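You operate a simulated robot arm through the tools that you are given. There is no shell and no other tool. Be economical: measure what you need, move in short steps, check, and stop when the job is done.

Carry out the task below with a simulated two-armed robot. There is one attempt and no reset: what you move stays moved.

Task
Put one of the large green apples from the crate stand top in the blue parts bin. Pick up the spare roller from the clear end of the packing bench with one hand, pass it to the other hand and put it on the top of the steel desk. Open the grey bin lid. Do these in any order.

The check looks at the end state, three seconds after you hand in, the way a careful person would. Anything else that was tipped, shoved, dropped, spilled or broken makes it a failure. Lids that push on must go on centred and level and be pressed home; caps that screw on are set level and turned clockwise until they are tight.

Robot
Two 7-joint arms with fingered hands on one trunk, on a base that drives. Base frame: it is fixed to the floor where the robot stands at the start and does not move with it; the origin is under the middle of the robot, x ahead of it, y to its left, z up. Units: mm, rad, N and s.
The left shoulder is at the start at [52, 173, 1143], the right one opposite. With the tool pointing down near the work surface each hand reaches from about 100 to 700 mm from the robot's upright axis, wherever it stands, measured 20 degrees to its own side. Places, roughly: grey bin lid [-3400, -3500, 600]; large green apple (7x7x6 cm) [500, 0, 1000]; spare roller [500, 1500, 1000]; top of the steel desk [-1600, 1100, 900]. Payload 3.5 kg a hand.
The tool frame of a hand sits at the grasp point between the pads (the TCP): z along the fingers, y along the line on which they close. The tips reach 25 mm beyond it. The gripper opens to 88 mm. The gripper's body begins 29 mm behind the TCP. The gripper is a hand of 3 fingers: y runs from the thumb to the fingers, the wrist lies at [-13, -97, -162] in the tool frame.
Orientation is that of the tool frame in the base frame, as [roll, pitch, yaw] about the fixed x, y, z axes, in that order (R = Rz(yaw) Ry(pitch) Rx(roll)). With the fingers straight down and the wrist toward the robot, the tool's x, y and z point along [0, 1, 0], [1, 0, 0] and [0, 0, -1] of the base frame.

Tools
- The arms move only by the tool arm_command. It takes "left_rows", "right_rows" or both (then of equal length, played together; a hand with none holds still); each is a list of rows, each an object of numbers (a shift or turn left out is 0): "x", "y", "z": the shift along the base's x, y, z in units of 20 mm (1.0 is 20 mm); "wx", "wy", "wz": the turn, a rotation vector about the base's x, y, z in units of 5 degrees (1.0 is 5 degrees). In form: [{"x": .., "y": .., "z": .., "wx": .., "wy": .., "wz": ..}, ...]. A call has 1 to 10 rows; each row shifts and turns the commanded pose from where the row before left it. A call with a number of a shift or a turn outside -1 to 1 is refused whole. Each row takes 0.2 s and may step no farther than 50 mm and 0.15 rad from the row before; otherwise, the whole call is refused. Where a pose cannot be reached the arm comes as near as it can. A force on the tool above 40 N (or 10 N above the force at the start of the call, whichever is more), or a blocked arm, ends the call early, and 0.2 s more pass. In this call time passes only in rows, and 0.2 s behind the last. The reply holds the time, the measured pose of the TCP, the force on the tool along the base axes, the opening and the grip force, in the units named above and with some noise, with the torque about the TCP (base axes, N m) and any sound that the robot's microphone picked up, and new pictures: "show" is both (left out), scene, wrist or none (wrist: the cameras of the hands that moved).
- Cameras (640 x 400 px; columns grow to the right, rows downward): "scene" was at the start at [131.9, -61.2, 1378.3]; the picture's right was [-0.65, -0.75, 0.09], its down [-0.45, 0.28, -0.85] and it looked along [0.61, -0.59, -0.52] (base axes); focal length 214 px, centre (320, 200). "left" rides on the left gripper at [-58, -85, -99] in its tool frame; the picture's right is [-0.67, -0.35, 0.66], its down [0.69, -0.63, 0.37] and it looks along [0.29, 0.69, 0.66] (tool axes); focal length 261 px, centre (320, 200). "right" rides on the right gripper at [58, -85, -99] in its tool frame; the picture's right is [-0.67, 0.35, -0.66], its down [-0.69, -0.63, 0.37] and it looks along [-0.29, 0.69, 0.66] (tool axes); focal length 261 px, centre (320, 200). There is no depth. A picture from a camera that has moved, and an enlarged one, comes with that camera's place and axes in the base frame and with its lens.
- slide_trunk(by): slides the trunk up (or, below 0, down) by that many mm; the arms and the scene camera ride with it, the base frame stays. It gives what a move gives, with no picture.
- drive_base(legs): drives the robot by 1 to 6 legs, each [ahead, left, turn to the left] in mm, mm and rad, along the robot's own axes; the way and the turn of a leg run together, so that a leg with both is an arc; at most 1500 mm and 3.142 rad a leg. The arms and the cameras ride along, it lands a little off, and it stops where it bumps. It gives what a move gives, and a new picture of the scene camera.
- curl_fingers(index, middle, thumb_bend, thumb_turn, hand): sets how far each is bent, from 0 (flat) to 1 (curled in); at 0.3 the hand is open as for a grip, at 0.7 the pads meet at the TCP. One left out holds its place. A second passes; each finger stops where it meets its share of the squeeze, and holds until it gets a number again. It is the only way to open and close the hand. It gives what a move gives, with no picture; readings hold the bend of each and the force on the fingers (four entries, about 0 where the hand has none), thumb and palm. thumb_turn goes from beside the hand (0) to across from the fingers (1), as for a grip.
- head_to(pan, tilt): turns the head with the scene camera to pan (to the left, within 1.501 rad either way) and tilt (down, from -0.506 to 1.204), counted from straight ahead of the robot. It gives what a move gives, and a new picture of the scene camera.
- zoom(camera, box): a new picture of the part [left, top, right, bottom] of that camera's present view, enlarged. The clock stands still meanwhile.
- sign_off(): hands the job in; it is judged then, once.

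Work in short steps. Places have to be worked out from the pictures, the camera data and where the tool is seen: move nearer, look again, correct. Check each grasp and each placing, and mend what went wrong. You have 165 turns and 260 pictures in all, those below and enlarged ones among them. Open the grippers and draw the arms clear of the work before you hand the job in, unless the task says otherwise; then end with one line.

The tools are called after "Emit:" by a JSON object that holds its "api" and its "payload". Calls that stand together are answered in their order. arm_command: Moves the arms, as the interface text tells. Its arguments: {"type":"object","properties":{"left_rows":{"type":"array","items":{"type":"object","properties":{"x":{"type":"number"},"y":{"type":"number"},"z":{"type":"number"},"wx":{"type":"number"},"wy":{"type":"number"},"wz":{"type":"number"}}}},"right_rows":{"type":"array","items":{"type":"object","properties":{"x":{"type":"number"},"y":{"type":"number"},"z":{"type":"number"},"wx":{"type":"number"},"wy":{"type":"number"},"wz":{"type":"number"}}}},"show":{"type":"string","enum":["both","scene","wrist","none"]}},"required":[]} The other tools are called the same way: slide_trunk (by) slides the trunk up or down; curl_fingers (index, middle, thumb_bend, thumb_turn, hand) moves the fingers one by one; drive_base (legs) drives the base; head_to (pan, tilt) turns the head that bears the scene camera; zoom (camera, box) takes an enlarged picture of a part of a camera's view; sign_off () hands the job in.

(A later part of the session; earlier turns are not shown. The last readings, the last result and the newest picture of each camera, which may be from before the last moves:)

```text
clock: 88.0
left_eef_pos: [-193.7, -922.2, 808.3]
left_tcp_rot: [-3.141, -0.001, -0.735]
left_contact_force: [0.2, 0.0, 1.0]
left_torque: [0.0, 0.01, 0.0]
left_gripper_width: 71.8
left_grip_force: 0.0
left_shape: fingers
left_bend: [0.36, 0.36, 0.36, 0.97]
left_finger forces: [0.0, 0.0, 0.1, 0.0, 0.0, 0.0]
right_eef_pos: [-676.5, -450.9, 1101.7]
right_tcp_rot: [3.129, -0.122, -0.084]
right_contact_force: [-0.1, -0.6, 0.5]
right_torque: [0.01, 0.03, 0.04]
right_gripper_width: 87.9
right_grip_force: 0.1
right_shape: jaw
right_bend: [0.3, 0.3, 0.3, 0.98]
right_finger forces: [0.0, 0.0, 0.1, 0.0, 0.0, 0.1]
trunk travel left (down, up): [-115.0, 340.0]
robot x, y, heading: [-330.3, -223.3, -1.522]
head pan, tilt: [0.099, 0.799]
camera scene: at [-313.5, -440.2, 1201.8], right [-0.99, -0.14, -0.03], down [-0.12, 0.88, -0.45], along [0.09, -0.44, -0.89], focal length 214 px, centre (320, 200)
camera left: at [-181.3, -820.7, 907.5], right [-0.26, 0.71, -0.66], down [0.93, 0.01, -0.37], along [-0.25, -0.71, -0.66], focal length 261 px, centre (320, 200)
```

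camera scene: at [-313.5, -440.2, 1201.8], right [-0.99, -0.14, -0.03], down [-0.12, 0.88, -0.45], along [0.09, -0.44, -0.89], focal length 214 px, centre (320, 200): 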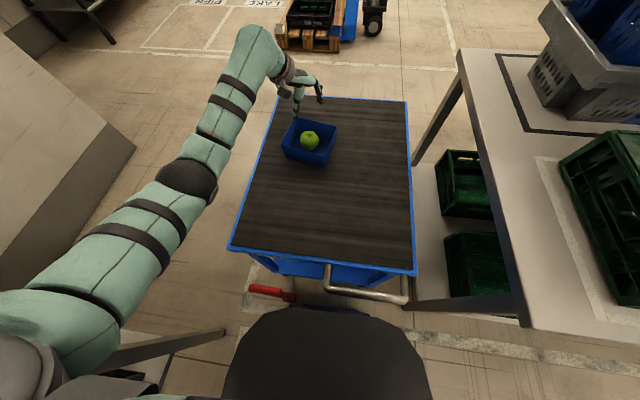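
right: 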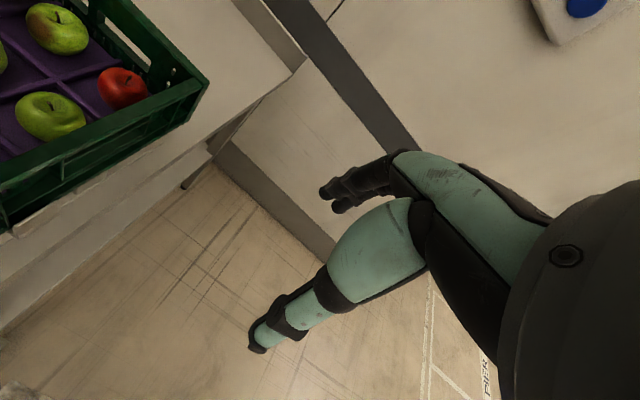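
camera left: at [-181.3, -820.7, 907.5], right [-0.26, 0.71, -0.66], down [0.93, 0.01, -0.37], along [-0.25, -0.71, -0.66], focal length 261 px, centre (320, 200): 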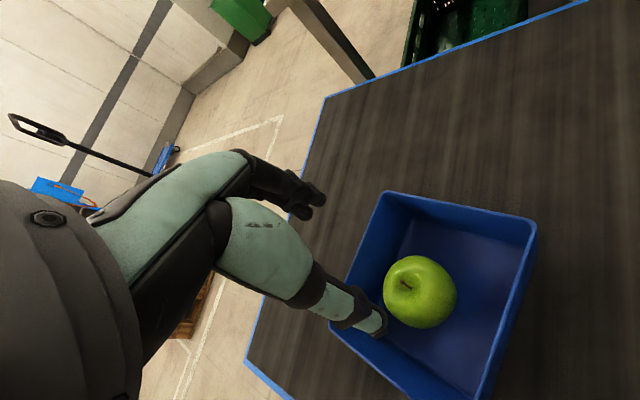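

The apple sits in the parts bin, bin unmoved. I raise and draw back the arm, raise the trunk and drive back.

Emit:
{"api": "arm_command", "payload": {"left_rows": [{"z": 1}, {"z": 1}, {"z": 1}, {"z": 1}, {"z": 1, "y": 1}, {"z": 1, "y": 1}, {"z": 1, "y": 1}, {"z": 1, "y": 1}, {"z": 1, "y": 1}, {"z": 1, "y": 1}], "show": "none"}}

Emit:
{"api": "arm_command", "payload": {"left_rows": [{"z": 1, "y": 1}, {"z": 1, "y": 1}, {"z": 1, "y": 1}, {"y": 1}, {"y": 1}, {"y": 1}, {"y": 1}, {"y": 1}, {"y": 1}], "show": "none"}}

Emit:
{"api": "slide_trunk", "payload": {"by": 110}}

Emit:
{"api": "drive_base", "payload": {"legs": [[-600, 0, 0], [0, 0, 1.52], [0, 900, 0]]}}

Emit:
{"api": "head_to", "payload": {"pan": 0.0, "tilt": 0.5}}

```text
clock: 90.2
left_eef_pos: [-195.6, -803.7, 1004.6]
left_tcp_rot: [-3.141, -0.001, -0.737]
left_contact_force: [-0.3, -0.2, -0.1]
left_torque: [0.03, 0.01, 0.0]
left_gripper_width: 71.8
left_grip_force: 0.1
left_shape: fingers
left_bend: [0.36, 0.36, 0.36, 0.97]
left_finger forces: [0.0, 0.1, 0.1, 0.1, 0.0, 0.0]
right_eef_pos: [-676.6, -451.2, 1101.9]
right_tcp_rot: [3.128, -0.123, -0.084]
right_contact_force: [0.5, 0.7, -0.2]
right_torque: [0.01, -0.01, -0.03]
right_gripper_width: 87.5
right_grip_force: 0.1
right_shape: jaw
right_bend: [0.3, 0.3, 0.3, 0.98]
right_finger forces: [0.1, 0.1, 0.0, 0.0, 0.0, 0.0]
trunk travel left (down, up): [-115.0, 340.0]
robot x, y, heading: [-330.9, -221.7, -1.525]
head pan, tilt: [0.099, 0.799]
```

```text
clock: 92.2
left_eef_pos: [-194.9, -623.3, 1065.2]
left_tcp_rot: [-3.14, 0.0, -0.737]
left_contact_force: [-0.5, -0.2, 0.1]
left_torque: [0.0, -0.02, -0.01]
left_gripper_width: 71.7
left_grip_force: 0.0
left_shape: fingers
left_bend: [0.36, 0.36, 0.36, 0.97]
left_finger forces: [0.0, 0.0, 0.0, 0.1, 0.0, 0.1]
right_eef_pos: [-675.2, -450.5, 1101.9]
right_tcp_rot: [3.129, -0.121, -0.083]
right_contact_force: [0.0, -0.1, 0.4]
right_torque: [0.03, 0.04, 0.02]
right_gripper_width: 87.6
right_grip_force: 0.0
right_shape: jaw
right_bend: [0.3, 0.3, 0.3, 0.98]
right_finger forces: [0.0, 0.0, 0.1, 0.0, 0.0, 0.0]
trunk travel left (down, up): [-115.0, 340.0]
robot x, y, heading: [-327.9, -226.0, -1.52]
head pan, tilt: [0.099, 0.799]
```

```text
clock: 93.6
left_eef_pos: [-195.2, -624.2, 1175.4]
left_tcp_rot: [-3.14, 0.001, -0.733]
left_contact_force: [-0.2, 0.5, 0.6]
left_torque: [-0.01, -0.01, 0.01]
left_gripper_width: 71.8
left_grip_force: 0.1
left_shape: fingers
left_bend: [0.36, 0.36, 0.36, 0.97]
left_finger forces: [0.0, 0.1, 0.1, 0.1, 0.0, 0.1]
right_eef_pos: [-676.4, -452.4, 1210.9]
right_tcp_rot: [3.132, -0.124, -0.085]
right_contact_force: [-0.2, 0.1, 0.2]
right_torque: [0.02, 0.01, 0.02]
right_gripper_width: 87.5
right_grip_force: 0.0
right_shape: jaw
right_bend: [0.3, 0.3, 0.3, 0.98]
right_finger forces: [0.0, 0.0, 0.1, 0.0, 0.0, 0.0]
trunk travel left (down, up): [-225.0, 230.0]
robot x, y, heading: [-329.2, -220.4, -1.525]
head pan, tilt: [0.099, 0.799]
```

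```text
clock: 105.0
left_eef_pos: [35.8, 1378.5, 1175.1]
left_tcp_rot: [-3.141, 0.0, 0.782]
left_contact_force: [-0.2, -0.2, -0.3]
left_torque: [-0.01, 0.02, -0.02]
left_gripper_width: 71.6
left_grip_force: 0.1
left_shape: fingers
left_bend: [0.36, 0.36, 0.36, 0.97]
left_finger forces: [0.0, 0.1, 0.0, 0.1, 0.1, 0.1]
right_eef_pos: [-161.5, 907.4, 1212.1]
right_tcp_rot: [3.13, -0.122, 1.434]
right_contact_force: [-0.4, -0.2, -0.9]
right_torque: [0.04, 0.02, 0.0]
right_gripper_width: 87.7
right_grip_force: 0.2
right_shape: jaw
right_bend: [0.3, 0.3, 0.3, 0.98]
right_finger forces: [0.1, 0.1, 0.1, 0.0, 0.0, 0.0]
trunk travel left (down, up): [-225.0, 230.0]
robot x, y, heading: [-374.7, 1265.2, -0.006]
head pan, tilt: [0.099, 0.799]
camera scene: at [-235.1, 1271.9, 1346.3], right [0.09, -1.0, -0.01], down [-0.8, -0.07, -0.59], along [0.59, 0.07, -0.81], focal length 214 px, centre (320, 200)
```

scene: 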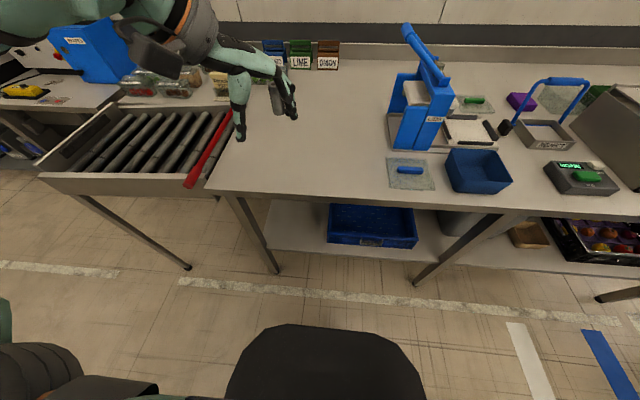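

```text
clock: 105.8
left_eef_pos: [36.2, 1378.6, 1175.2]
left_tcp_rot: [-3.141, 0.0, 0.781]
left_contact_force: [0.3, -0.2, 0.5]
left_torque: [0.03, 0.01, 0.0]
left_gripper_width: 71.7
left_grip_force: 0.1
left_shape: fingers
left_bend: [0.36, 0.36, 0.36, 0.97]
left_finger forces: [0.0, 0.0, 0.1, 0.0, 0.1, 0.0]
right_eef_pos: [-161.6, 906.8, 1212.3]
right_tcp_rot: [3.131, -0.123, 1.434]
right_contact_force: [0.2, -0.4, -0.1]
right_torque: [0.0, 0.01, 0.01]
right_gripper_width: 88.0
right_grip_force: 0.1
right_shape: jaw
right_bend: [0.3, 0.3, 0.3, 0.98]
right_finger forces: [0.0, 0.0, 0.1, 0.0, 0.1, 0.0]
trunk travel left (down, up): [-225.0, 230.0]
robot x, y, heading: [-373.6, 1264.6, -0.003]
head pan, tilt: [0.0, 0.499]
camera scene: at [-220.9, 1264.3, 1370.5], right [0.0, -1.0, 0.0], down [-0.6, 0.0, -0.8], along [0.8, 0.0, -0.6], focal length 214 px, centre (320, 200)
```

scene: 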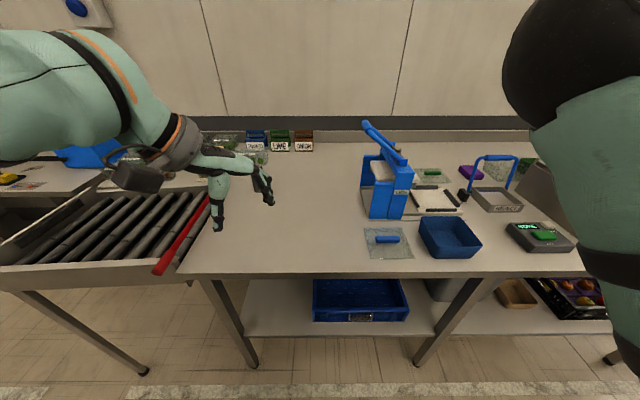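

The roller seems hidden behind the left hand. I shift the hand left to reveal it.

Emit:
{"api": "arm_command", "payload": {"left_rows": [{"y": 1, "x": -1}, {"y": 1, "x": -1}, {"y": 1, "x": -1}, {"y": 1}, {"y": 1}, {"y": 1}, {"y": 1}, {"y": 1}], "show": "scene"}}

Emit:
{"api": "zoom", "payload": {"camera": "scene", "box": [150, 120, 390, 270]}}

```text
clock: 107.6
left_eef_pos: [-24.9, 1539.8, 1175.4]
left_tcp_rot: [-3.14, 0.001, 0.782]
left_contact_force: [0.3, -0.3, 0.1]
left_torque: [-0.02, -0.01, 0.0]
left_gripper_width: 71.8
left_grip_force: 0.1
left_shape: fingers
left_bend: [0.36, 0.36, 0.36, 0.97]
left_finger forces: [0.1, 0.0, 0.0, 0.0, 0.1, 0.0]
right_eef_pos: [-163.3, 907.5, 1210.6]
right_tcp_rot: [3.13, -0.122, 1.434]
right_contact_force: [0.0, 0.3, -0.2]
right_torque: [-0.02, 0.02, -0.01]
right_gripper_width: 87.7
right_grip_force: 0.0
right_shape: jaw
right_bend: [0.3, 0.3, 0.3, 0.98]
right_finger forces: [0.1, 0.1, 0.1, 0.0, 0.1, 0.1]
trunk travel left (down, up): [-225.0, 230.0]
robot x, y, heading: [-376.6, 1267.9, -0.004]
head pan, tilt: [0.0, 0.499]
camera scene: at [-221.5, 1264.3, 1370.6], right [0.0, -1.0, 0.0], down [-0.6, 0.0, -0.8], along [0.8, 0.0, -0.6], focal length 214 px, centre (320, 200)
```

scene: 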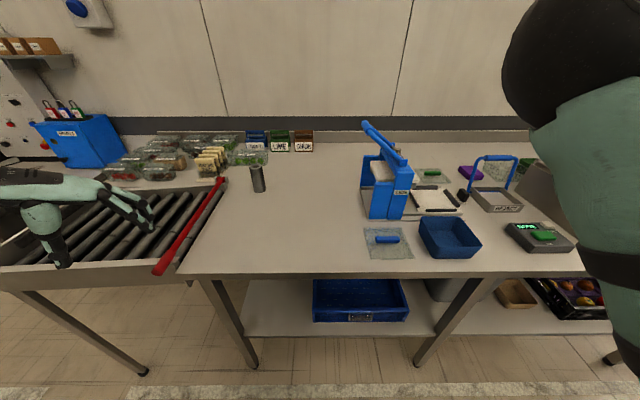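

```text
2.67 times, centred on (270, 195) of scene
camera zoom: at [-221.5, 1264.3, 1370.6], right [0.0, -1.0, 0.0], down [-0.6, 0.0, -0.8], along [0.8, 0.0, -0.6], focal length 572 px, centre (453, 213)
```

zoom: 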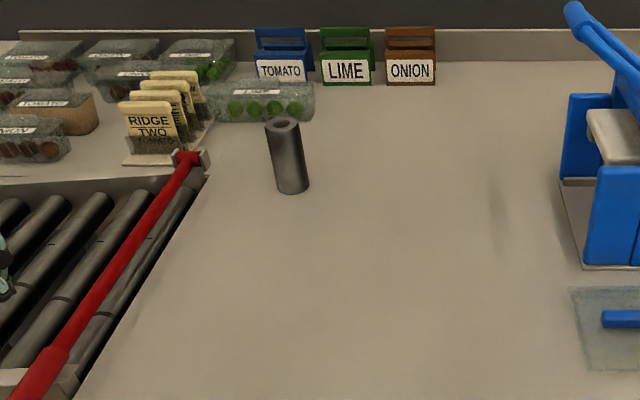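

The spare roller stands upright (grey tube) near (475, 1498), top at z≈1005, about 45 mm across. I drive nearer to the bench to reach it with the left hand.

Emit:
{"api": "drive_base", "payload": {"legs": [[250, 35, 0]]}}

Emit:
{"api": "head_to", "payload": {"pan": 0.35, "tilt": 0.6}}

Emit:
{"api": "zoom", "payload": {"camera": "scene", "box": [240, 80, 480, 230]}}

```text
clock: 109.5
left_eef_pos: [228.1, 1569.2, 1176.5]
left_tcp_rot: [3.141, -0.002, 0.778]
left_contact_force: [-0.3, 0.8, -0.5]
left_torque: [-0.01, 0.01, 0.0]
left_gripper_width: 71.7
left_grip_force: 0.0
left_shape: fingers
left_bend: [0.36, 0.36, 0.36, 0.97]
left_finger forces: [0.1, 0.0, 0.0, 0.0, 0.0, 0.0]
right_eef_pos: [86.3, 937.1, 1212.2]
right_tcp_rot: [3.129, -0.122, 1.426]
right_contact_force: [-0.7, 0.1, -0.2]
right_torque: [0.0, 0.02, 0.03]
right_gripper_width: 88.0
right_grip_force: 0.0
right_shape: jaw
right_bend: [0.3, 0.3, 0.3, 0.98]
right_finger forces: [0.1, 0.0, 0.0, 0.0, 0.0, 0.1]
trunk travel left (down, up): [-225.0, 230.0]
robot x, y, heading: [-123.0, 1297.4, -0.009]
head pan, tilt: [0.0, 0.499]
camera scene: at [29.5, 1295.7, 1370.7], right [-0.01, -1.0, 0.0], down [-0.6, 0.01, -0.8], along [0.8, -0.01, -0.6], focal length 214 px, centre (320, 200)
```

scene: 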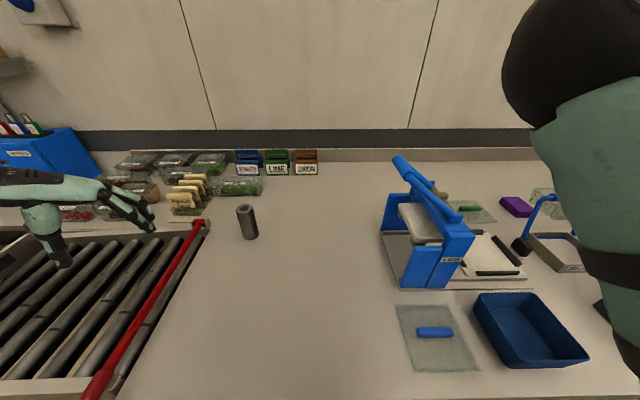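

```text
clock: 110.3
left_eef_pos: [230.9, 1569.1, 1175.3]
left_tcp_rot: [-3.141, 0.001, 0.773]
left_contact_force: [-0.3, 0.3, 0.7]
left_torque: [-0.03, -0.04, 0.0]
left_gripper_width: 71.9
left_grip_force: 0.0
left_shape: fingers
left_bend: [0.36, 0.36, 0.36, 0.97]
left_finger forces: [0.0, 0.0, 0.0, 0.0, 0.0, 0.0]
right_eef_pos: [87.7, 937.8, 1211.9]
right_tcp_rot: [3.131, -0.122, 1.427]
right_contact_force: [0.1, 0.4, -0.6]
right_torque: [-0.01, -0.01, -0.02]
right_gripper_width: 87.6
right_grip_force: 0.0
right_shape: jaw
right_bend: [0.3, 0.3, 0.3, 0.98]
right_finger forces: [0.0, 0.0, 0.0, 0.1, 0.1, 0.0]
trunk travel left (down, up): [-225.0, 230.0]
robot x, y, heading: [-122.8, 1300.1, -0.01]
head pan, tilt: [0.351, 0.6]
camera scene: at [21.9, 1326.3, 1362.6], right [0.33, -0.94, -0.05], down [-0.64, -0.19, -0.74], along [0.69, 0.28, -0.67], focal length 214 px, centre (320, 200)
```

scene: 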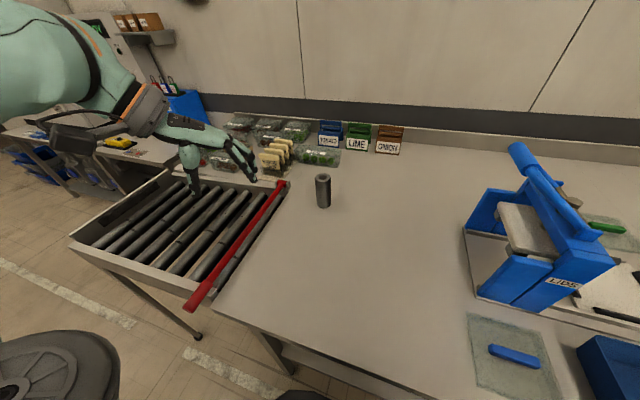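

```text
2.67 times, centred on (360, 155) of scene
camera zoom: at [21.9, 1326.3, 1362.6], right [0.33, -0.94, -0.05], down [-0.64, -0.19, -0.74], along [0.69, 0.28, -0.67], focal length 572 px, centre (213, 320)
```

zoom: 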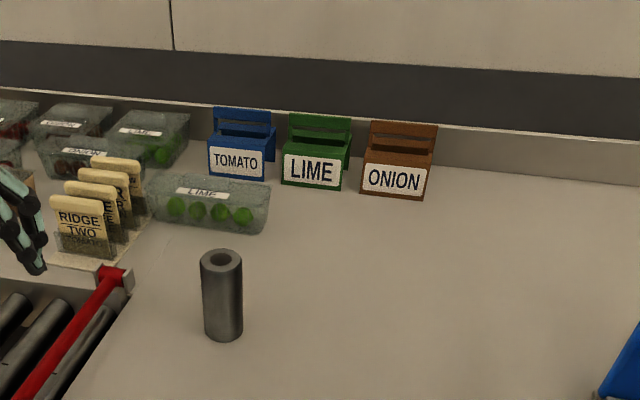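

Triangulated: roller top center (515, 1510, 979), bench z≈875, diameter ≈47 mm. I bring the left hand over it, turning the wrist toward the robot.

Emit:
{"api": "arm_command", "payload": {"left_rows": [{"x": 1, "y": -0.3, "wz": 1}, {"x": 1, "y": -0.3, "wz": 1}, {"x": 1, "y": -0.3, "wz": 1}, {"x": 1, "y": -0.3, "wz": 1}, {"x": 1, "y": -0.3, "wz": 1}, {"x": 1, "y": -0.3, "wz": 1}, {"x": 1, "y": -0.3, "wz": 1}, {"x": 1, "y": -0.3, "wz": 1}, {"x": 1, "y": -0.3, "wz": 1}, {"x": 1, "y": -0.2}], "show": "none"}}

Emit:
{"api": "arm_command", "payload": {"left_rows": [{"x": 1}, {"x": 1}, {"x": 1}, {"x": 1, "z": -1}, {"z": -1}, {"z": -1}, {"z": -1}, {"z": -1}], "show": "both"}}

```text
clock: 112.5
left_eef_pos: [431.4, 1511.3, 1176.2]
left_tcp_rot: [3.141, 0.0, 1.563]
left_contact_force: [-0.1, 0.0, -1.1]
left_torque: [0.03, -0.05, -0.01]
left_gripper_width: 72.0
left_grip_force: 0.1
left_shape: fingers
left_bend: [0.36, 0.36, 0.36, 0.97]
left_finger forces: [0.0, 0.0, 0.0, 0.0, 0.1, 0.1]
right_eef_pos: [88.2, 938.1, 1211.0]
right_tcp_rot: [3.131, -0.121, 1.426]
right_contact_force: [-0.6, 0.8, 0.7]
right_torque: [0.02, 0.02, 0.0]
right_gripper_width: 87.6
right_grip_force: 0.0
right_shape: jaw
right_bend: [0.3, 0.3, 0.3, 0.98]
right_finger forces: [0.1, 0.0, 0.0, 0.0, 0.0, 0.0]
trunk travel left (down, up): [-225.0, 230.0]
robot x, y, heading: [-121.6, 1296.6, -0.01]
head pan, tilt: [0.351, 0.6]
```

```text
clock: 114.3
left_eef_pos: [508.3, 1511.9, 1075.3]
left_tcp_rot: [3.141, 0.0, 1.561]
left_contact_force: [-0.7, -0.4, 0.7]
left_torque: [0.02, 0.0, -0.01]
left_gripper_width: 71.9
left_grip_force: 0.1
left_shape: fingers
left_bend: [0.36, 0.36, 0.36, 0.97]
left_finger forces: [0.0, 0.0, 0.0, 0.0, 0.0, 0.0]
right_eef_pos: [87.1, 939.0, 1211.6]
right_tcp_rot: [3.132, -0.124, 1.425]
right_contact_force: [0.1, -0.7, -0.2]
right_torque: [0.01, -0.01, -0.01]
right_gripper_width: 87.7
right_grip_force: 0.1
right_shape: jaw
right_bend: [0.3, 0.3, 0.3, 0.98]
right_finger forces: [0.1, 0.0, 0.0, 0.0, 0.0, 0.1]
trunk travel left (down, up): [-225.0, 230.0]
robot x, y, heading: [-120.5, 1298.9, -0.016]
head pan, tilt: [0.351, 0.6]
camera scene: at [21.9, 1326.6, 1362.6], right [0.33, -0.94, -0.05], down [-0.64, -0.19, -0.74], along [0.69, 0.28, -0.67], focal length 214 px, centre (320, 200)
camera left: at [423.3, 1455.4, 1174.6], right [-0.36, -0.67, -0.66], down [-0.62, 0.69, -0.37], along [0.7, 0.28, -0.66], focal length 261 px, centre (320, 200)
```

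scene: 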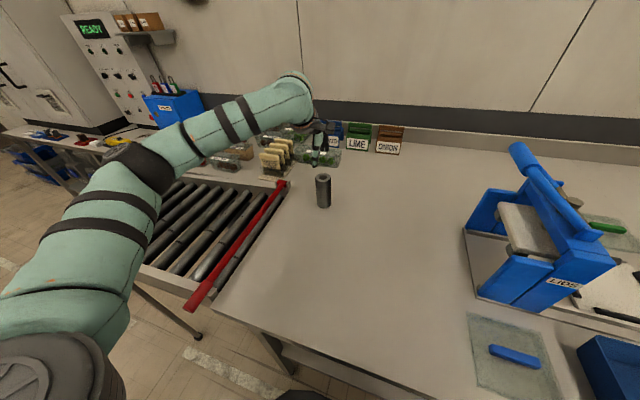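
left: 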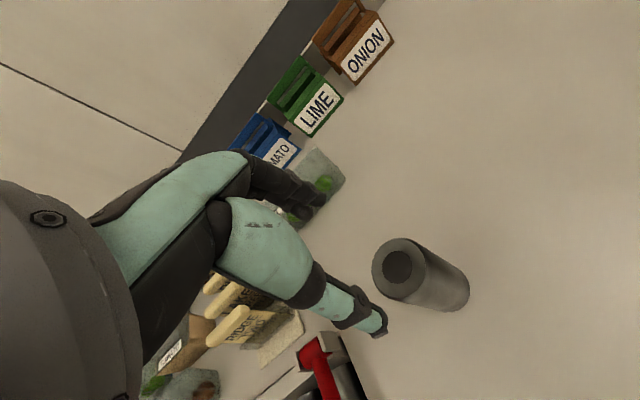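

Left view gives the roller top at (511, 1507); hand at (508, 1512). I open fully, correct, and descend to just above the top.

Emit:
{"api": "curl_fingers", "payload": {"hand": "left", "index": 0.3, "middle": 0.3, "thumb_bend": 0.3}}

Emit:
{"api": "arm_command", "payload": {"left_rows": [{"x": 0.2, "y": -0.2, "z": -1}, {"z": -1}, {"z": -1}], "show": "both"}}

Emit:
{"api": "zoom", "payload": {"camera": "scene", "box": [260, 120, 380, 220]}}

```text
clock: 115.3
left_eef_pos: [510.6, 1512.4, 1075.7]
left_tcp_rot: [-3.141, 0.0, 1.561]
left_contact_force: [-0.3, -0.1, -0.5]
left_torque: [0.02, 0.0, 0.01]
left_gripper_width: 84.4
left_grip_force: 0.1
left_shape: fingers
left_bend: [0.3, 0.3, 0.3, 0.97]
left_finger forces: [0.1, 0.0, 0.0, 0.0, 0.0, 0.0]
right_eef_pos: [87.4, 937.5, 1212.1]
right_tcp_rot: [3.131, -0.121, 1.426]
right_contact_force: [0.2, -0.1, 0.4]
right_torque: [0.0, 0.01, 0.01]
right_gripper_width: 87.4
right_grip_force: 0.1
right_shape: jaw
right_bend: [0.3, 0.3, 0.3, 0.98]
right_finger forces: [0.0, 0.0, 0.1, 0.0, 0.0, 0.1]
trunk travel left (down, up): [-225.0, 230.0]
robot x, y, heading: [-121.5, 1293.0, -0.008]
head pan, tilt: [0.351, 0.6]
```

```text
clock: 116.1
left_eef_pos: [513.3, 1506.7, 1013.7]
left_tcp_rot: [3.141, 0.001, 1.558]
left_contact_force: [0.0, 0.6, 0.5]
left_torque: [-0.03, 0.02, -0.01]
left_gripper_width: 84.2
left_grip_force: 0.1
left_shape: fingers
left_bend: [0.3, 0.3, 0.3, 0.97]
left_finger forces: [0.0, 0.1, 0.1, 0.1, 0.0, 0.0]
right_eef_pos: [86.3, 938.0, 1211.2]
right_tcp_rot: [3.13, -0.122, 1.426]
right_contact_force: [-0.2, -0.2, 0.5]
right_torque: [0.0, -0.02, -0.02]
right_gripper_width: 87.7
right_grip_force: 0.1
right_shape: jaw
right_bend: [0.3, 0.3, 0.3, 0.98]
right_finger forces: [0.1, 0.1, 0.0, 0.0, 0.0, 0.0]
trunk travel left (down, up): [-225.0, 230.0]
robot x, y, heading: [-121.5, 1299.7, -0.013]
head pan, tilt: [0.351, 0.6]
camera scene: at [21.9, 1326.5, 1362.6], right [0.33, -0.94, -0.05], down [-0.64, -0.19, -0.74], along [0.69, 0.28, -0.67], focal length 214 px, centre (320, 200)
camera left: at [427.3, 1450.6, 1113.6], right [-0.36, -0.67, -0.65], down [-0.62, 0.69, -0.37], along [0.7, 0.28, -0.66], focal length 261 px, centre (320, 200)
```

scene: 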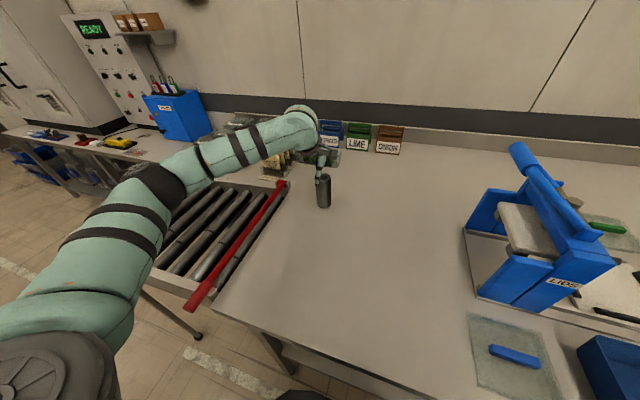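
left: 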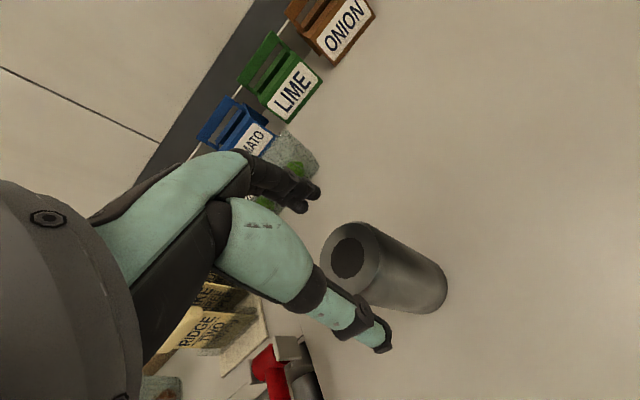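

```text
4.00 times, centred on (320, 170) of scene
camera zoom: at [21.9, 1326.5, 1362.6], right [0.33, -0.94, -0.05], down [-0.64, -0.19, -0.74], along [0.69, 0.28, -0.67], focal length 858 px, centre (320, 320)
```

zoom: 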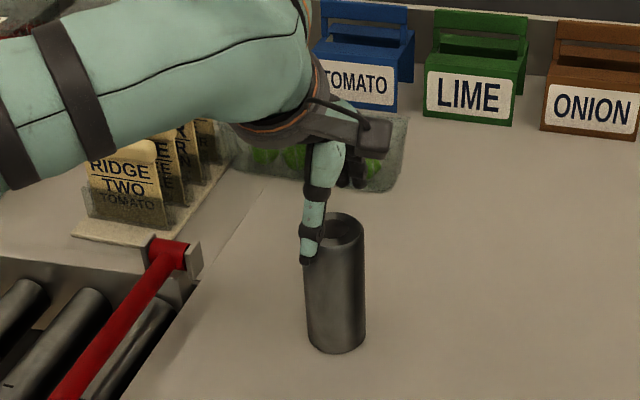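

The roller top is centred under the hand (514, 1507). I descend to z≈964 so the pads cover the upper part.

Emit:
{"api": "arm_command", "payload": {"left_rows": [{"z": -1}, {"z": -1}, {"z": -0.45}], "show": "wrist"}}

Emit:
{"api": "curl_fingers", "payload": {"hand": "left", "index": 0.7, "middle": 0.7, "thumb_bend": 0.7}}

```text
clock: 116.9
left_eef_pos: [514.0, 1508.0, 965.4]
left_tcp_rot: [3.141, 0.0, 1.562]
left_contact_force: [-0.7, 0.7, 0.3]
left_torque: [0.01, -0.03, -0.01]
left_gripper_width: 84.9
left_grip_force: 0.1
left_shape: fingers
left_bend: [0.3, 0.3, 0.3, 0.97]
left_finger forces: [0.1, 0.1, 0.0, 0.0, 0.4, 0.1]
right_eef_pos: [86.5, 937.3, 1212.1]
right_tcp_rot: [3.131, -0.122, 1.425]
right_contact_force: [0.0, 0.9, -0.6]
right_torque: [-0.02, 0.01, 0.01]
right_gripper_width: 87.8
right_grip_force: 0.0
right_shape: jaw
right_bend: [0.3, 0.3, 0.3, 0.98]
right_finger forces: [0.0, 0.0, 0.1, 0.1, 0.1, 0.0]
trunk travel left (down, up): [-225.0, 230.0]
robot x, y, heading: [-121.9, 1294.8, -0.012]
head pan, tilt: [0.351, 0.6]
camera left: at [426.8, 1451.3, 1064.4], right [-0.36, -0.67, -0.66], down [-0.62, 0.69, -0.37], along [0.7, 0.28, -0.66], focal length 261 px, centre (320, 200)
```

left: 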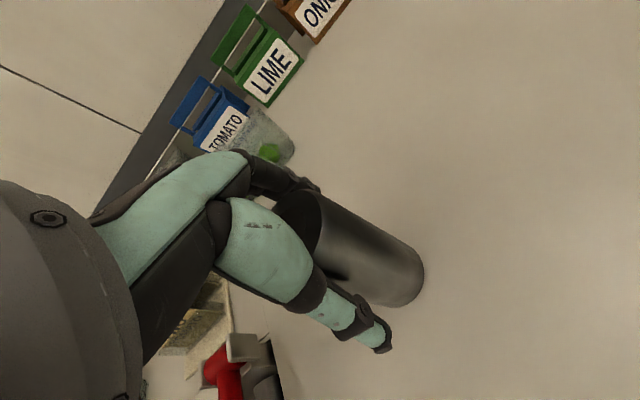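

```text
clock: 117.9
left_eef_pos: [513.7, 1507.7, 965.3]
left_tcp_rot: [3.141, -0.002, 1.561]
left_contact_force: [1.9, 0.8, 4.2]
left_torque: [0.11, -0.21, -0.02]
left_gripper_width: 40.2
left_grip_force: 24.2
left_shape: fingers
left_bend: [0.51, 0.58, 0.55, 0.96]
left_finger forces: [13.9, 9.6, 0.1, 0.1, 23.5, 0.0]
right_eef_pos: [86.8, 937.5, 1211.5]
right_tcp_rot: [3.131, -0.122, 1.425]
right_contact_force: [0.1, -0.1, 0.3]
right_torque: [0.0, 0.0, 0.0]
right_gripper_width: 87.9
right_grip_force: 0.1
right_shape: jaw
right_bend: [0.3, 0.3, 0.3, 0.98]
right_finger forces: [0.0, 0.0, 0.0, 0.1, 0.0, 0.1]
trunk travel left (down, up): [-225.0, 230.0]
robot x, y, heading: [-122.9, 1299.6, -0.012]
head pan, tilt: [0.351, 0.6]
```

The grip holds at 40 mm with 24 N. I lift straight up and view.

Emit:
{"api": "arm_command", "payload": {"left_rows": [{"z": 0.5}, {"z": 0.5}, {"z": 1}, {"z": 1}, {"z": 1}, {"z": 1}, {"z": 1}, {"z": 1}, {"z": 1}], "show": "both"}}

Emit:
{"api": "zoom", "payload": {"camera": "scene", "box": [260, 80, 380, 180]}}

```text
clock: 119.9
left_eef_pos: [512.4, 1506.5, 1127.0]
left_tcp_rot: [3.141, 0.0, 1.558]
left_contact_force: [-0.3, 0.3, -2.1]
left_torque: [0.02, -0.01, -0.01]
left_gripper_width: 40.3
left_grip_force: 22.1
left_shape: fingers
left_bend: [0.52, 0.59, 0.55, 0.96]
left_finger forces: [13.1, 8.2, 0.0, 0.0, 22.9, 0.0]
right_eef_pos: [87.0, 938.2, 1211.8]
right_tcp_rot: [3.131, -0.123, 1.425]
right_contact_force: [-0.1, -0.4, 0.1]
right_torque: [0.0, -0.01, -0.02]
right_gripper_width: 87.6
right_grip_force: 0.1
right_shape: jaw
right_bend: [0.3, 0.3, 0.3, 0.98]
right_finger forces: [0.1, 0.0, 0.1, 0.0, 0.1, 0.0]
trunk travel left (down, up): [-225.0, 230.0]
robot x, y, heading: [-123.0, 1296.7, -0.013]
head pan, tilt: [0.351, 0.6]
camera scene: at [21.7, 1326.2, 1362.6], right [0.33, -0.94, -0.05], down [-0.64, -0.19, -0.74], along [0.69, 0.28, -0.67], focal length 214 px, centre (320, 200)
camera left: at [426.0, 1449.7, 1226.0], right [-0.36, -0.67, -0.66], down [-0.62, 0.69, -0.37], along [0.7, 0.28, -0.66], focal length 261 px, centre (320, 200)
```

scene: 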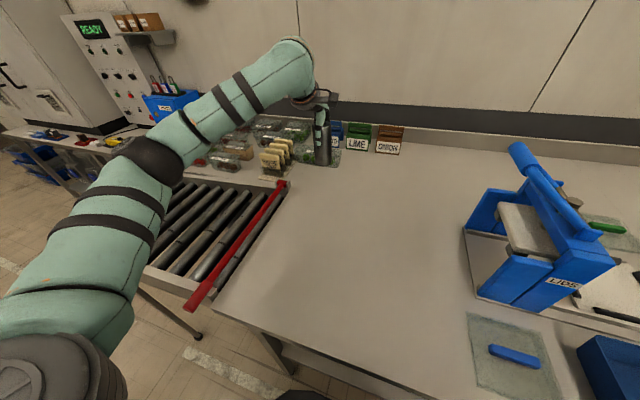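
left: 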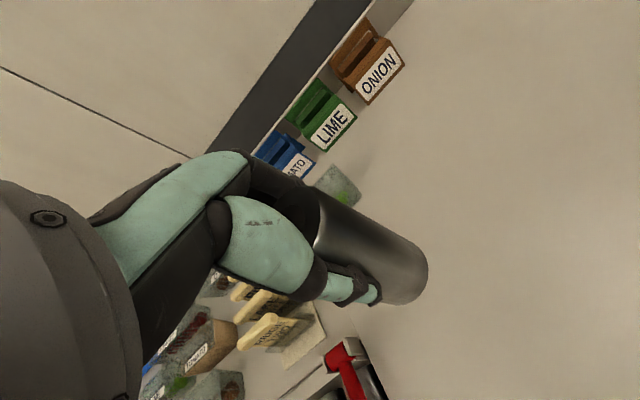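

```text
4.00 times, centred on (320, 130) of scene
camera zoom: at [21.7, 1326.2, 1362.6], right [0.33, -0.94, -0.05], down [-0.64, -0.19, -0.74], along [0.69, 0.28, -0.67], focal length 858 px, centre (320, 480)
```

zoom: 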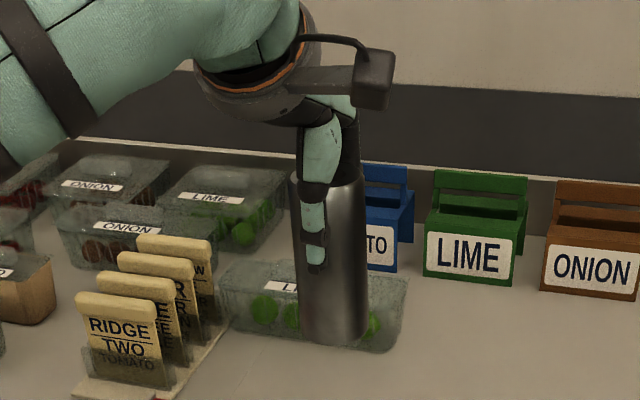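

The roller is held firmly with its lower ~45 mm free. I retract the arm, then back away from the bench and turn towards the steel desk.

Emit:
{"api": "arm_command", "payload": {"left_rows": [{"z": 1}, {"z": 1}, {"x": -1, "y": -0.5}, {"x": -1, "y": -0.5}, {"x": -1, "y": -0.5}, {"x": -1, "y": -0.5}, {"x": -1, "y": -0.5}, {"x": -1, "y": -0.5}, {"x": -1, "y": -0.5}, {"x": -1, "y": -0.5}], "show": "none"}}

Emit:
{"api": "drive_base", "payload": {"legs": [[-500, 0, 0], [0, 0, 2.6]]}}

Emit:
{"api": "head_to", "payload": {"pan": 0.4, "tilt": 0.5}}

```text
clock: 122.1
left_eef_pos: [353.1, 1427.3, 1165.8]
left_tcp_rot: [-3.141, 0.0, 1.56]
left_contact_force: [-0.2, 0.7, -3.1]
left_torque: [0.0, -0.01, -0.01]
left_gripper_width: 40.1
left_grip_force: 22.0
left_shape: fingers
left_bend: [0.52, 0.59, 0.55, 0.95]
left_finger forces: [13.3, 8.3, 0.0, 0.1, 22.6, 0.0]
right_eef_pos: [85.9, 938.4, 1211.8]
right_tcp_rot: [3.131, -0.124, 1.426]
right_contact_force: [0.2, 0.1, 0.6]
right_torque: [0.01, -0.02, -0.03]
right_gripper_width: 87.6
right_grip_force: 0.0
right_shape: jaw
right_bend: [0.3, 0.3, 0.3, 0.98]
right_finger forces: [0.0, 0.1, 0.0, 0.1, 0.0, 0.0]
trunk travel left (down, up): [-225.0, 230.0]
robot x, y, heading: [-125.8, 1301.7, -0.014]
head pan, tilt: [0.351, 0.6]
```

```text
clock: 131.0
left_eef_pos: [-1085.6, 1465.8, 1163.9]
left_tcp_rot: [3.142, 0.003, -2.185]
left_contact_force: [0.3, -0.9, -2.1]
left_torque: [0.03, 0.0, 0.01]
left_gripper_width: 39.5
left_grip_force: 20.4
left_shape: fingers
left_bend: [0.53, 0.6, 0.55, 0.95]
left_finger forces: [12.2, 8.1, 0.1, 0.0, 20.7, 0.0]
right_eef_pos: [-589.2, 1717.9, 1211.0]
right_tcp_rot: [3.132, -0.124, -2.32]
right_contact_force: [-1.2, -0.5, -0.5]
right_torque: [-0.02, 0.01, -0.04]
right_gripper_width: 87.8
right_grip_force: 0.0
right_shape: jaw
right_bend: [0.3, 0.3, 0.3, 0.98]
right_finger forces: [0.0, 0.0, 0.1, 0.0, 0.0, 0.0]
trunk travel left (down, up): [-225.0, 230.0]
robot x, y, heading: [-623.1, 1301.8, 2.532]
head pan, tilt: [0.351, 0.6]
camera scene: at [-761.8, 1361.9, 1362.6], right [0.26, 0.96, -0.05], down [0.64, -0.21, -0.74], along [-0.73, 0.17, -0.67], focal length 214 px, centre (320, 200)
```

scene: 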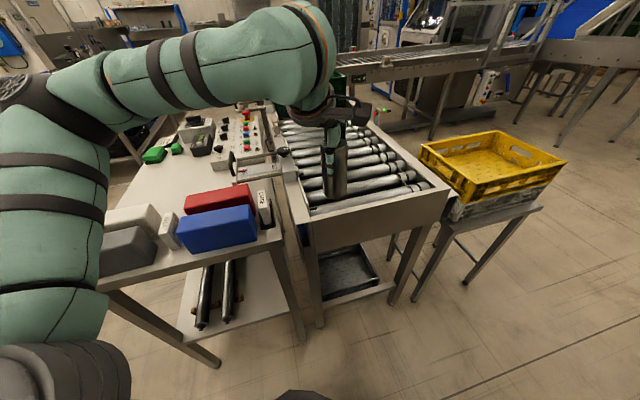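

```text
clock: 131.7
left_eef_pos: [-1086.2, 1466.2, 1165.4]
left_tcp_rot: [-3.14, 0.002, -2.186]
left_contact_force: [-0.4, 0.2, -2.5]
left_torque: [0.01, 0.0, 0.01]
left_gripper_width: 39.8
left_grip_force: 20.5
left_shape: fingers
left_bend: [0.53, 0.6, 0.55, 0.95]
left_finger forces: [12.3, 8.1, 0.0, 0.0, 20.7, 0.1]
right_eef_pos: [-588.7, 1718.0, 1212.1]
right_tcp_rot: [3.13, -0.122, -2.32]
right_contact_force: [0.3, -0.3, 0.3]
right_torque: [-0.01, -0.03, -0.05]
right_gripper_width: 87.7
right_grip_force: 0.0
right_shape: jaw
right_bend: [0.3, 0.3, 0.3, 0.98]
right_finger forces: [0.0, 0.0, 0.1, 0.0, 0.0, 0.0]
trunk travel left (down, up): [-225.0, 230.0]
robot x, y, heading: [-618.7, 1299.4, 2.533]
head pan, tilt: [0.4, 0.499]
camera scene: at [-766.4, 1359.0, 1371.5], right [0.22, 0.97, -0.05], down [0.56, -0.17, -0.81], along [-0.8, 0.14, -0.59], focal length 214 px, centre (320, 200)
```

scene: 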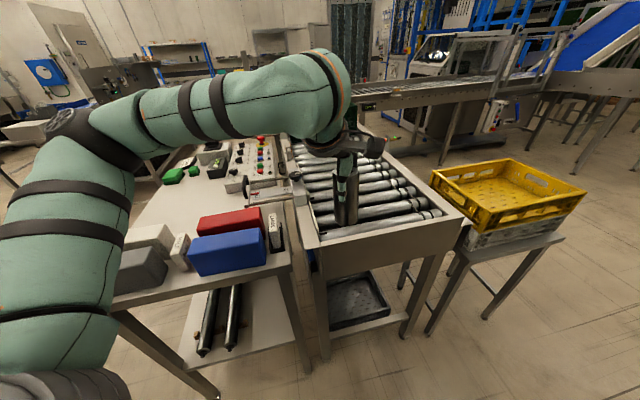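

The desk has clear surface between the blocks and the control box, best reached from its south side aisle. I drive around there, keeping the roller high.

Emit:
{"api": "drive_base", "payload": {"legs": [[-543, 779, 0], [0, 0, -0.962]]}}

Emit:
{"api": "head_to", "payload": {"pan": 1.0, "tilt": 0.4}}

```text
clock: 139.1
left_eef_pos: [-768.9, 826.3, 1165.5]
left_tcp_rot: [3.141, 0.0, -3.133]
left_contact_force: [1.0, -0.8, -1.8]
left_torque: [-0.01, 0.02, -0.01]
left_gripper_width: 39.3
left_grip_force: 20.1
left_shape: fingers
left_bend: [0.53, 0.6, 0.55, 0.95]
left_finger forces: [11.8, 8.0, 0.0, 0.0, 20.0, 0.1]
right_eef_pos: [-273.7, 570.3, 1210.6]
right_tcp_rot: [3.132, -0.123, 3.015]
right_contact_force: [0.2, -0.9, -0.5]
right_torque: [-0.05, -0.05, 0.03]
right_gripper_width: 88.1
right_grip_force: 0.1
right_shape: jaw
right_bend: [0.3, 0.3, 0.3, 0.98]
right_finger forces: [0.1, 0.1, 0.1, 0.0, 0.0, 0.0]
trunk travel left (down, up): [-225.0, 230.0]
robot x, y, heading: [-629.9, 355.9, 1.573]
head pan, tilt: [0.4, 0.499]
camera scene: at [-670.0, 502.9, 1371.5], right [0.92, 0.39, -0.05], down [0.19, -0.56, -0.81], along [-0.35, 0.73, -0.59], focal length 214 px, centre (320, 200)
```

scene: 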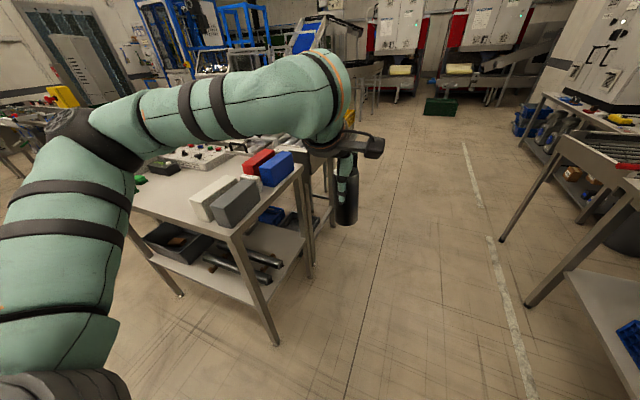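

```text
clock: 140.1
left_eef_pos: [-768.4, 827.6, 1166.9]
left_tcp_rot: [3.141, 0.001, -3.131]
left_contact_force: [0.0, 0.8, -2.0]
left_torque: [0.04, 0.0, -0.01]
left_gripper_width: 39.6
left_grip_force: 20.2
left_shape: fingers
left_bend: [0.53, 0.6, 0.55, 0.95]
left_finger forces: [11.9, 8.0, 0.1, 0.1, 20.2, 0.0]
right_eef_pos: [-274.5, 570.7, 1213.1]
right_tcp_rot: [3.132, -0.121, 3.016]
right_contact_force: [0.0, -0.2, -0.4]
right_torque: [0.0, -0.03, -0.02]
right_gripper_width: 87.6
right_grip_force: 0.1
right_shape: jaw
right_bend: [0.3, 0.3, 0.3, 0.98]
right_finger forces: [0.0, 0.1, 0.1, 0.0, 0.1, 0.0]
trunk travel left (down, up): [-225.0, 230.0]
robot x, y, heading: [-630.7, 354.6, 1.577]
head pan, tilt: [1.0, 0.4]
camera scene: at [-712.1, 470.5, 1385.2], right [0.53, 0.84, -0.12], down [0.33, -0.34, -0.88], along [-0.78, 0.43, -0.46], focal length 214 px, centre (320, 200)
```

scene: 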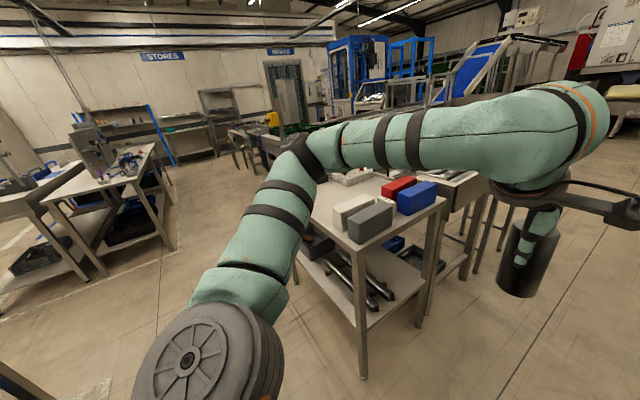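

Desk's south-east corner is about (-1172, 857) with an open aisle in front. I drive left along the desk to face its middle.

Emit:
{"api": "drive_base", "payload": {"legs": [[0, 880, 0]]}}

Emit:
{"api": "head_to", "payload": {"pan": 0.0, "tilt": 0.6}}

```text
clock: 144.7
left_eef_pos: [-1645.9, 819.9, 1165.5]
left_tcp_rot: [-3.142, -0.001, -3.134]
left_contact_force: [0.1, -0.8, -1.9]
left_torque: [0.01, 0.03, -0.03]
left_gripper_width: 39.4
left_grip_force: 20.0
left_shape: fingers
left_bend: [0.53, 0.6, 0.55, 0.95]
left_finger forces: [12.0, 8.0, 0.0, 0.0, 20.1, 0.1]
right_eef_pos: [-1152.4, 564.0, 1211.1]
right_tcp_rot: [3.131, -0.122, 3.016]
right_contact_force: [-0.5, -0.7, 0.3]
right_torque: [-0.03, -0.01, -0.02]
right_gripper_width: 88.0
right_grip_force: 0.0
right_shape: jaw
right_bend: [0.3, 0.3, 0.3, 0.98]
right_finger forces: [0.0, 0.0, 0.0, 0.1, 0.0, 0.1]
trunk travel left (down, up): [-225.0, 230.0]
robot x, y, heading: [-1507.3, 346.3, 1.577]
head pan, tilt: [1.0, 0.4]
camera scene: at [-1590.0, 463.9, 1385.3], right [0.53, 0.84, -0.12], down [0.33, -0.33, -0.88], along [-0.78, 0.43, -0.45], focal length 214 px, centre (320, 200)
```

scene: 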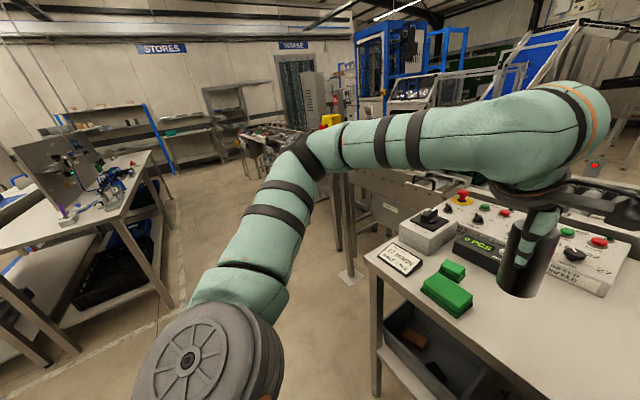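

```text
clock: 146.0
left_eef_pos: [-1646.7, 820.7, 1165.1]
left_tcp_rot: [-3.14, -0.001, -3.136]
left_contact_force: [0.0, 0.1, -1.7]
left_torque: [-0.02, 0.0, 0.02]
left_gripper_width: 39.4
left_grip_force: 20.0
left_shape: fingers
left_bend: [0.53, 0.6, 0.55, 0.95]
left_finger forces: [11.9, 8.1, 0.0, 0.0, 20.1, 0.0]
right_eef_pos: [-1151.5, 564.7, 1210.7]
right_tcp_rot: [3.128, -0.121, 3.017]
right_contact_force: [-0.4, 0.8, -0.3]
right_torque: [0.01, 0.01, 0.03]
right_gripper_width: 87.7
right_grip_force: 0.0
right_shape: jaw
right_bend: [0.3, 0.3, 0.3, 0.98]
right_finger forces: [0.0, 0.1, 0.0, 0.0, 0.0, 0.0]
trunk travel left (down, up): [-225.0, 230.0]
robot x, y, heading: [-1510.7, 345.1, 1.58]
head pan, tilt: [0.0, 0.6]
camera scene: at [-1512.8, 499.9, 1361.9], right [1.0, 0.01, 0.0], down [0.01, -0.67, -0.74], along [-0.01, 0.74, -0.67], focal length 214 px, centre (320, 200)
```

scene: 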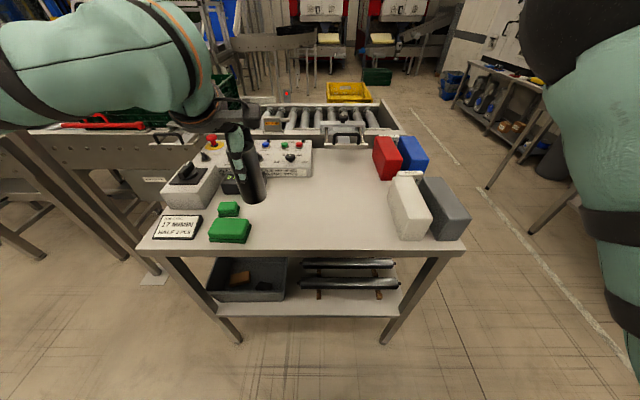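

The middle of the desk is clear (around (-1504, 972)). For the handover I bring the roller to the robot's centre line and turn the right hand to point left with fingers slightly down.

Emit:
{"api": "arm_command", "payload": {"left_rows": [{"x": 0.7}, {"x": 0.7}, {"x": 0.7}, {"x": 0.7}, {"x": 0.7}, {"x": 0.7}, {"x": 0.7}, {"x": 0.7}, {"x": 0.6}, {"x": 0.6}], "right_rows": [{"y": 1, "wz": 0.7}, {"y": 1, "wz": 0.7}, {"y": 1, "wy": 1}, {"y": 1, "wy": 1}, {"y": 1, "wy": 1}, {"y": 1, "wy": 1}, {"y": 1, "wy": 1}, {"y": 1, "wy": 1}, {"y": 1, "wy": 1}, {"y": 1, "wy": 1}], "show": "scene"}}

```text
clock: 148.2
left_eef_pos: [-1509.5, 819.1, 1163.8]
left_tcp_rot: [3.141, -0.001, -3.133]
left_contact_force: [-0.6, 0.1, -0.9]
left_torque: [0.04, -0.01, -0.04]
left_gripper_width: 39.3
left_grip_force: 20.8
left_shape: fingers
left_bend: [0.53, 0.6, 0.55, 0.95]
left_finger forces: [11.8, 8.2, 0.1, 0.0, 20.0, 0.1]
right_eef_pos: [-1152.5, 765.7, 1208.9]
right_tcp_rot: [3.138, -0.824, 3.134]
right_contact_force: [-0.2, -0.3, -0.1]
right_torque: [0.0, 0.0, 0.0]
right_gripper_width: 87.7
right_grip_force: 0.1
right_shape: jaw
right_bend: [0.3, 0.3, 0.3, 0.98]
right_finger forces: [0.1, 0.1, 0.1, 0.0, 0.0, 0.0]
trunk travel left (down, up): [-225.0, 230.0]
robot x, y, heading: [-1507.3, 344.8, 1.577]
head pan, tilt: [0.0, 0.6]
camera scene: at [-1511.4, 500.4, 1361.8], right [1.0, 0.01, 0.0], down [0.0, -0.68, -0.74], along [-0.01, 0.74, -0.68], focal length 214 px, centre (320, 200)
```

scene: 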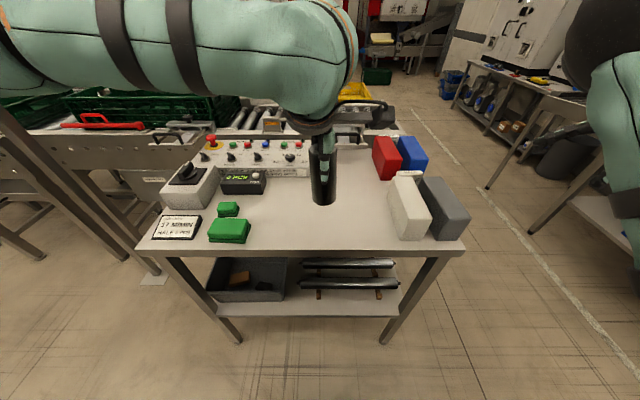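

Right hand is now tilted 47°. I continue to 70° and approach the pre-grasp position right of the roller.

Emit:
{"api": "arm_command", "payload": {"right_rows": [{"x": -1, "y": 0.27, "z": -0.34, "wy": 0.46}, {"x": -1, "y": 0.27, "z": -0.34, "wy": 0.46}, {"x": -1, "y": 0.27, "z": -0.34, "wy": 0.46}, {"x": -1, "y": 0.27, "z": -0.34, "wy": 0.46}, {"x": -1, "y": 0.27, "z": -0.34, "wy": 0.46}, {"x": -1, "y": 0.27, "z": -0.34, "wy": 0.46}, {"x": -1, "y": 0.27, "z": -0.34, "wy": 0.46}, {"x": -1, "y": 0.27, "z": -0.34, "wy": 0.46}, {"x": -1, "y": 0.27, "z": -0.34, "wy": 0.46}, {"x": -1, "y": 0.27, "z": -0.34, "wy": 0.46}], "show": "both"}}

Emit:
{"api": "zoom", "payload": {"camera": "scene", "box": [260, 80, 500, 230]}}

```text
clock: 149.9
left_eef_pos: [-1510.4, 819.0, 1163.6]
left_tcp_rot: [-3.141, 0.001, -3.135]
left_contact_force: [-0.1, -0.3, -2.0]
left_torque: [0.03, -0.01, -0.01]
left_gripper_width: 39.5
left_grip_force: 20.2
left_shape: fingers
left_bend: [0.53, 0.6, 0.55, 0.95]
left_finger forces: [11.9, 8.2, 0.1, 0.1, 20.1, 0.0]
right_eef_pos: [-1243.4, 803.1, 1150.7]
right_tcp_rot: [-3.048, -1.208, 2.895]
right_contact_force: [0.2, 0.6, -0.2]
right_torque: [0.01, -0.01, 0.03]
right_gripper_width: 87.5
right_grip_force: 0.1
right_shape: jaw
right_bend: [0.3, 0.3, 0.3, 0.98]
right_finger forces: [0.0, 0.1, 0.0, 0.1, 0.0, 0.0]
trunk travel left (down, up): [-225.0, 230.0]
robot x, y, heading: [-1512.4, 349.3, 1.576]
head pan, tilt: [0.0, 0.6]
stopped in row 8 (right hand): the arm was blocked; the commanded pose is now the measured one
camera scene: at [-1512.3, 500.2, 1361.8], right [1.0, 0.01, 0.0], down [0.0, -0.68, -0.74], along [-0.01, 0.74, -0.68], focal length 214 px, centre (320, 200)
camera right: at [-1183.4, 711.1, 1240.9], right [0.89, 0.2, -0.41], down [-0.2, -0.63, -0.75], along [-0.4, 0.75, -0.52], focal length 261 px, centre (320, 200)
```

scene: 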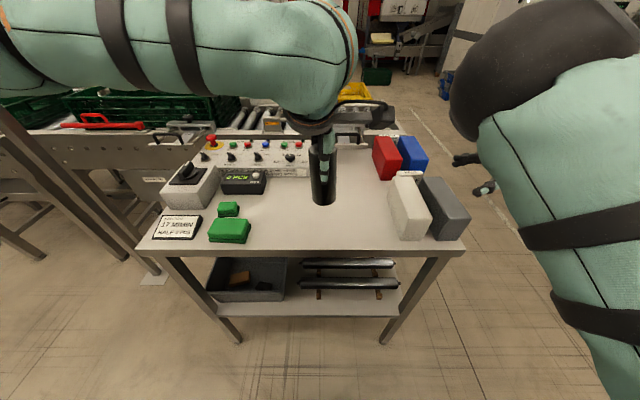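
right: 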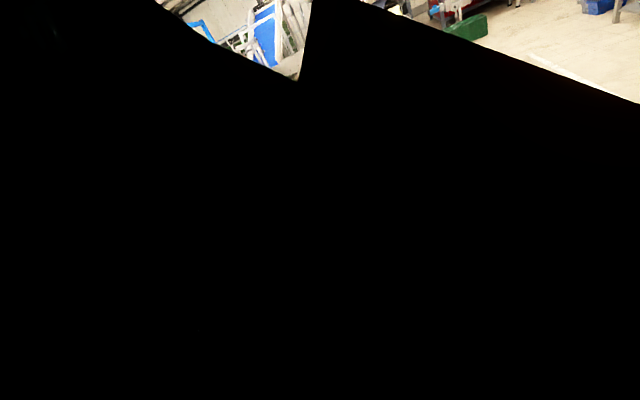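

```text
2.67 times, centred on (380, 155) of scene
camera zoom: at [-1512.3, 500.2, 1361.8], right [1.0, 0.01, 0.0], down [0.0, -0.68, -0.74], along [-0.01, 0.74, -0.68], focal length 572 px, centre (160, 320)
```

zoom: 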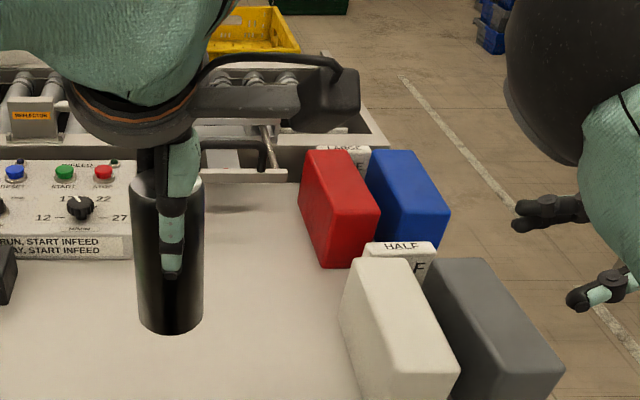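

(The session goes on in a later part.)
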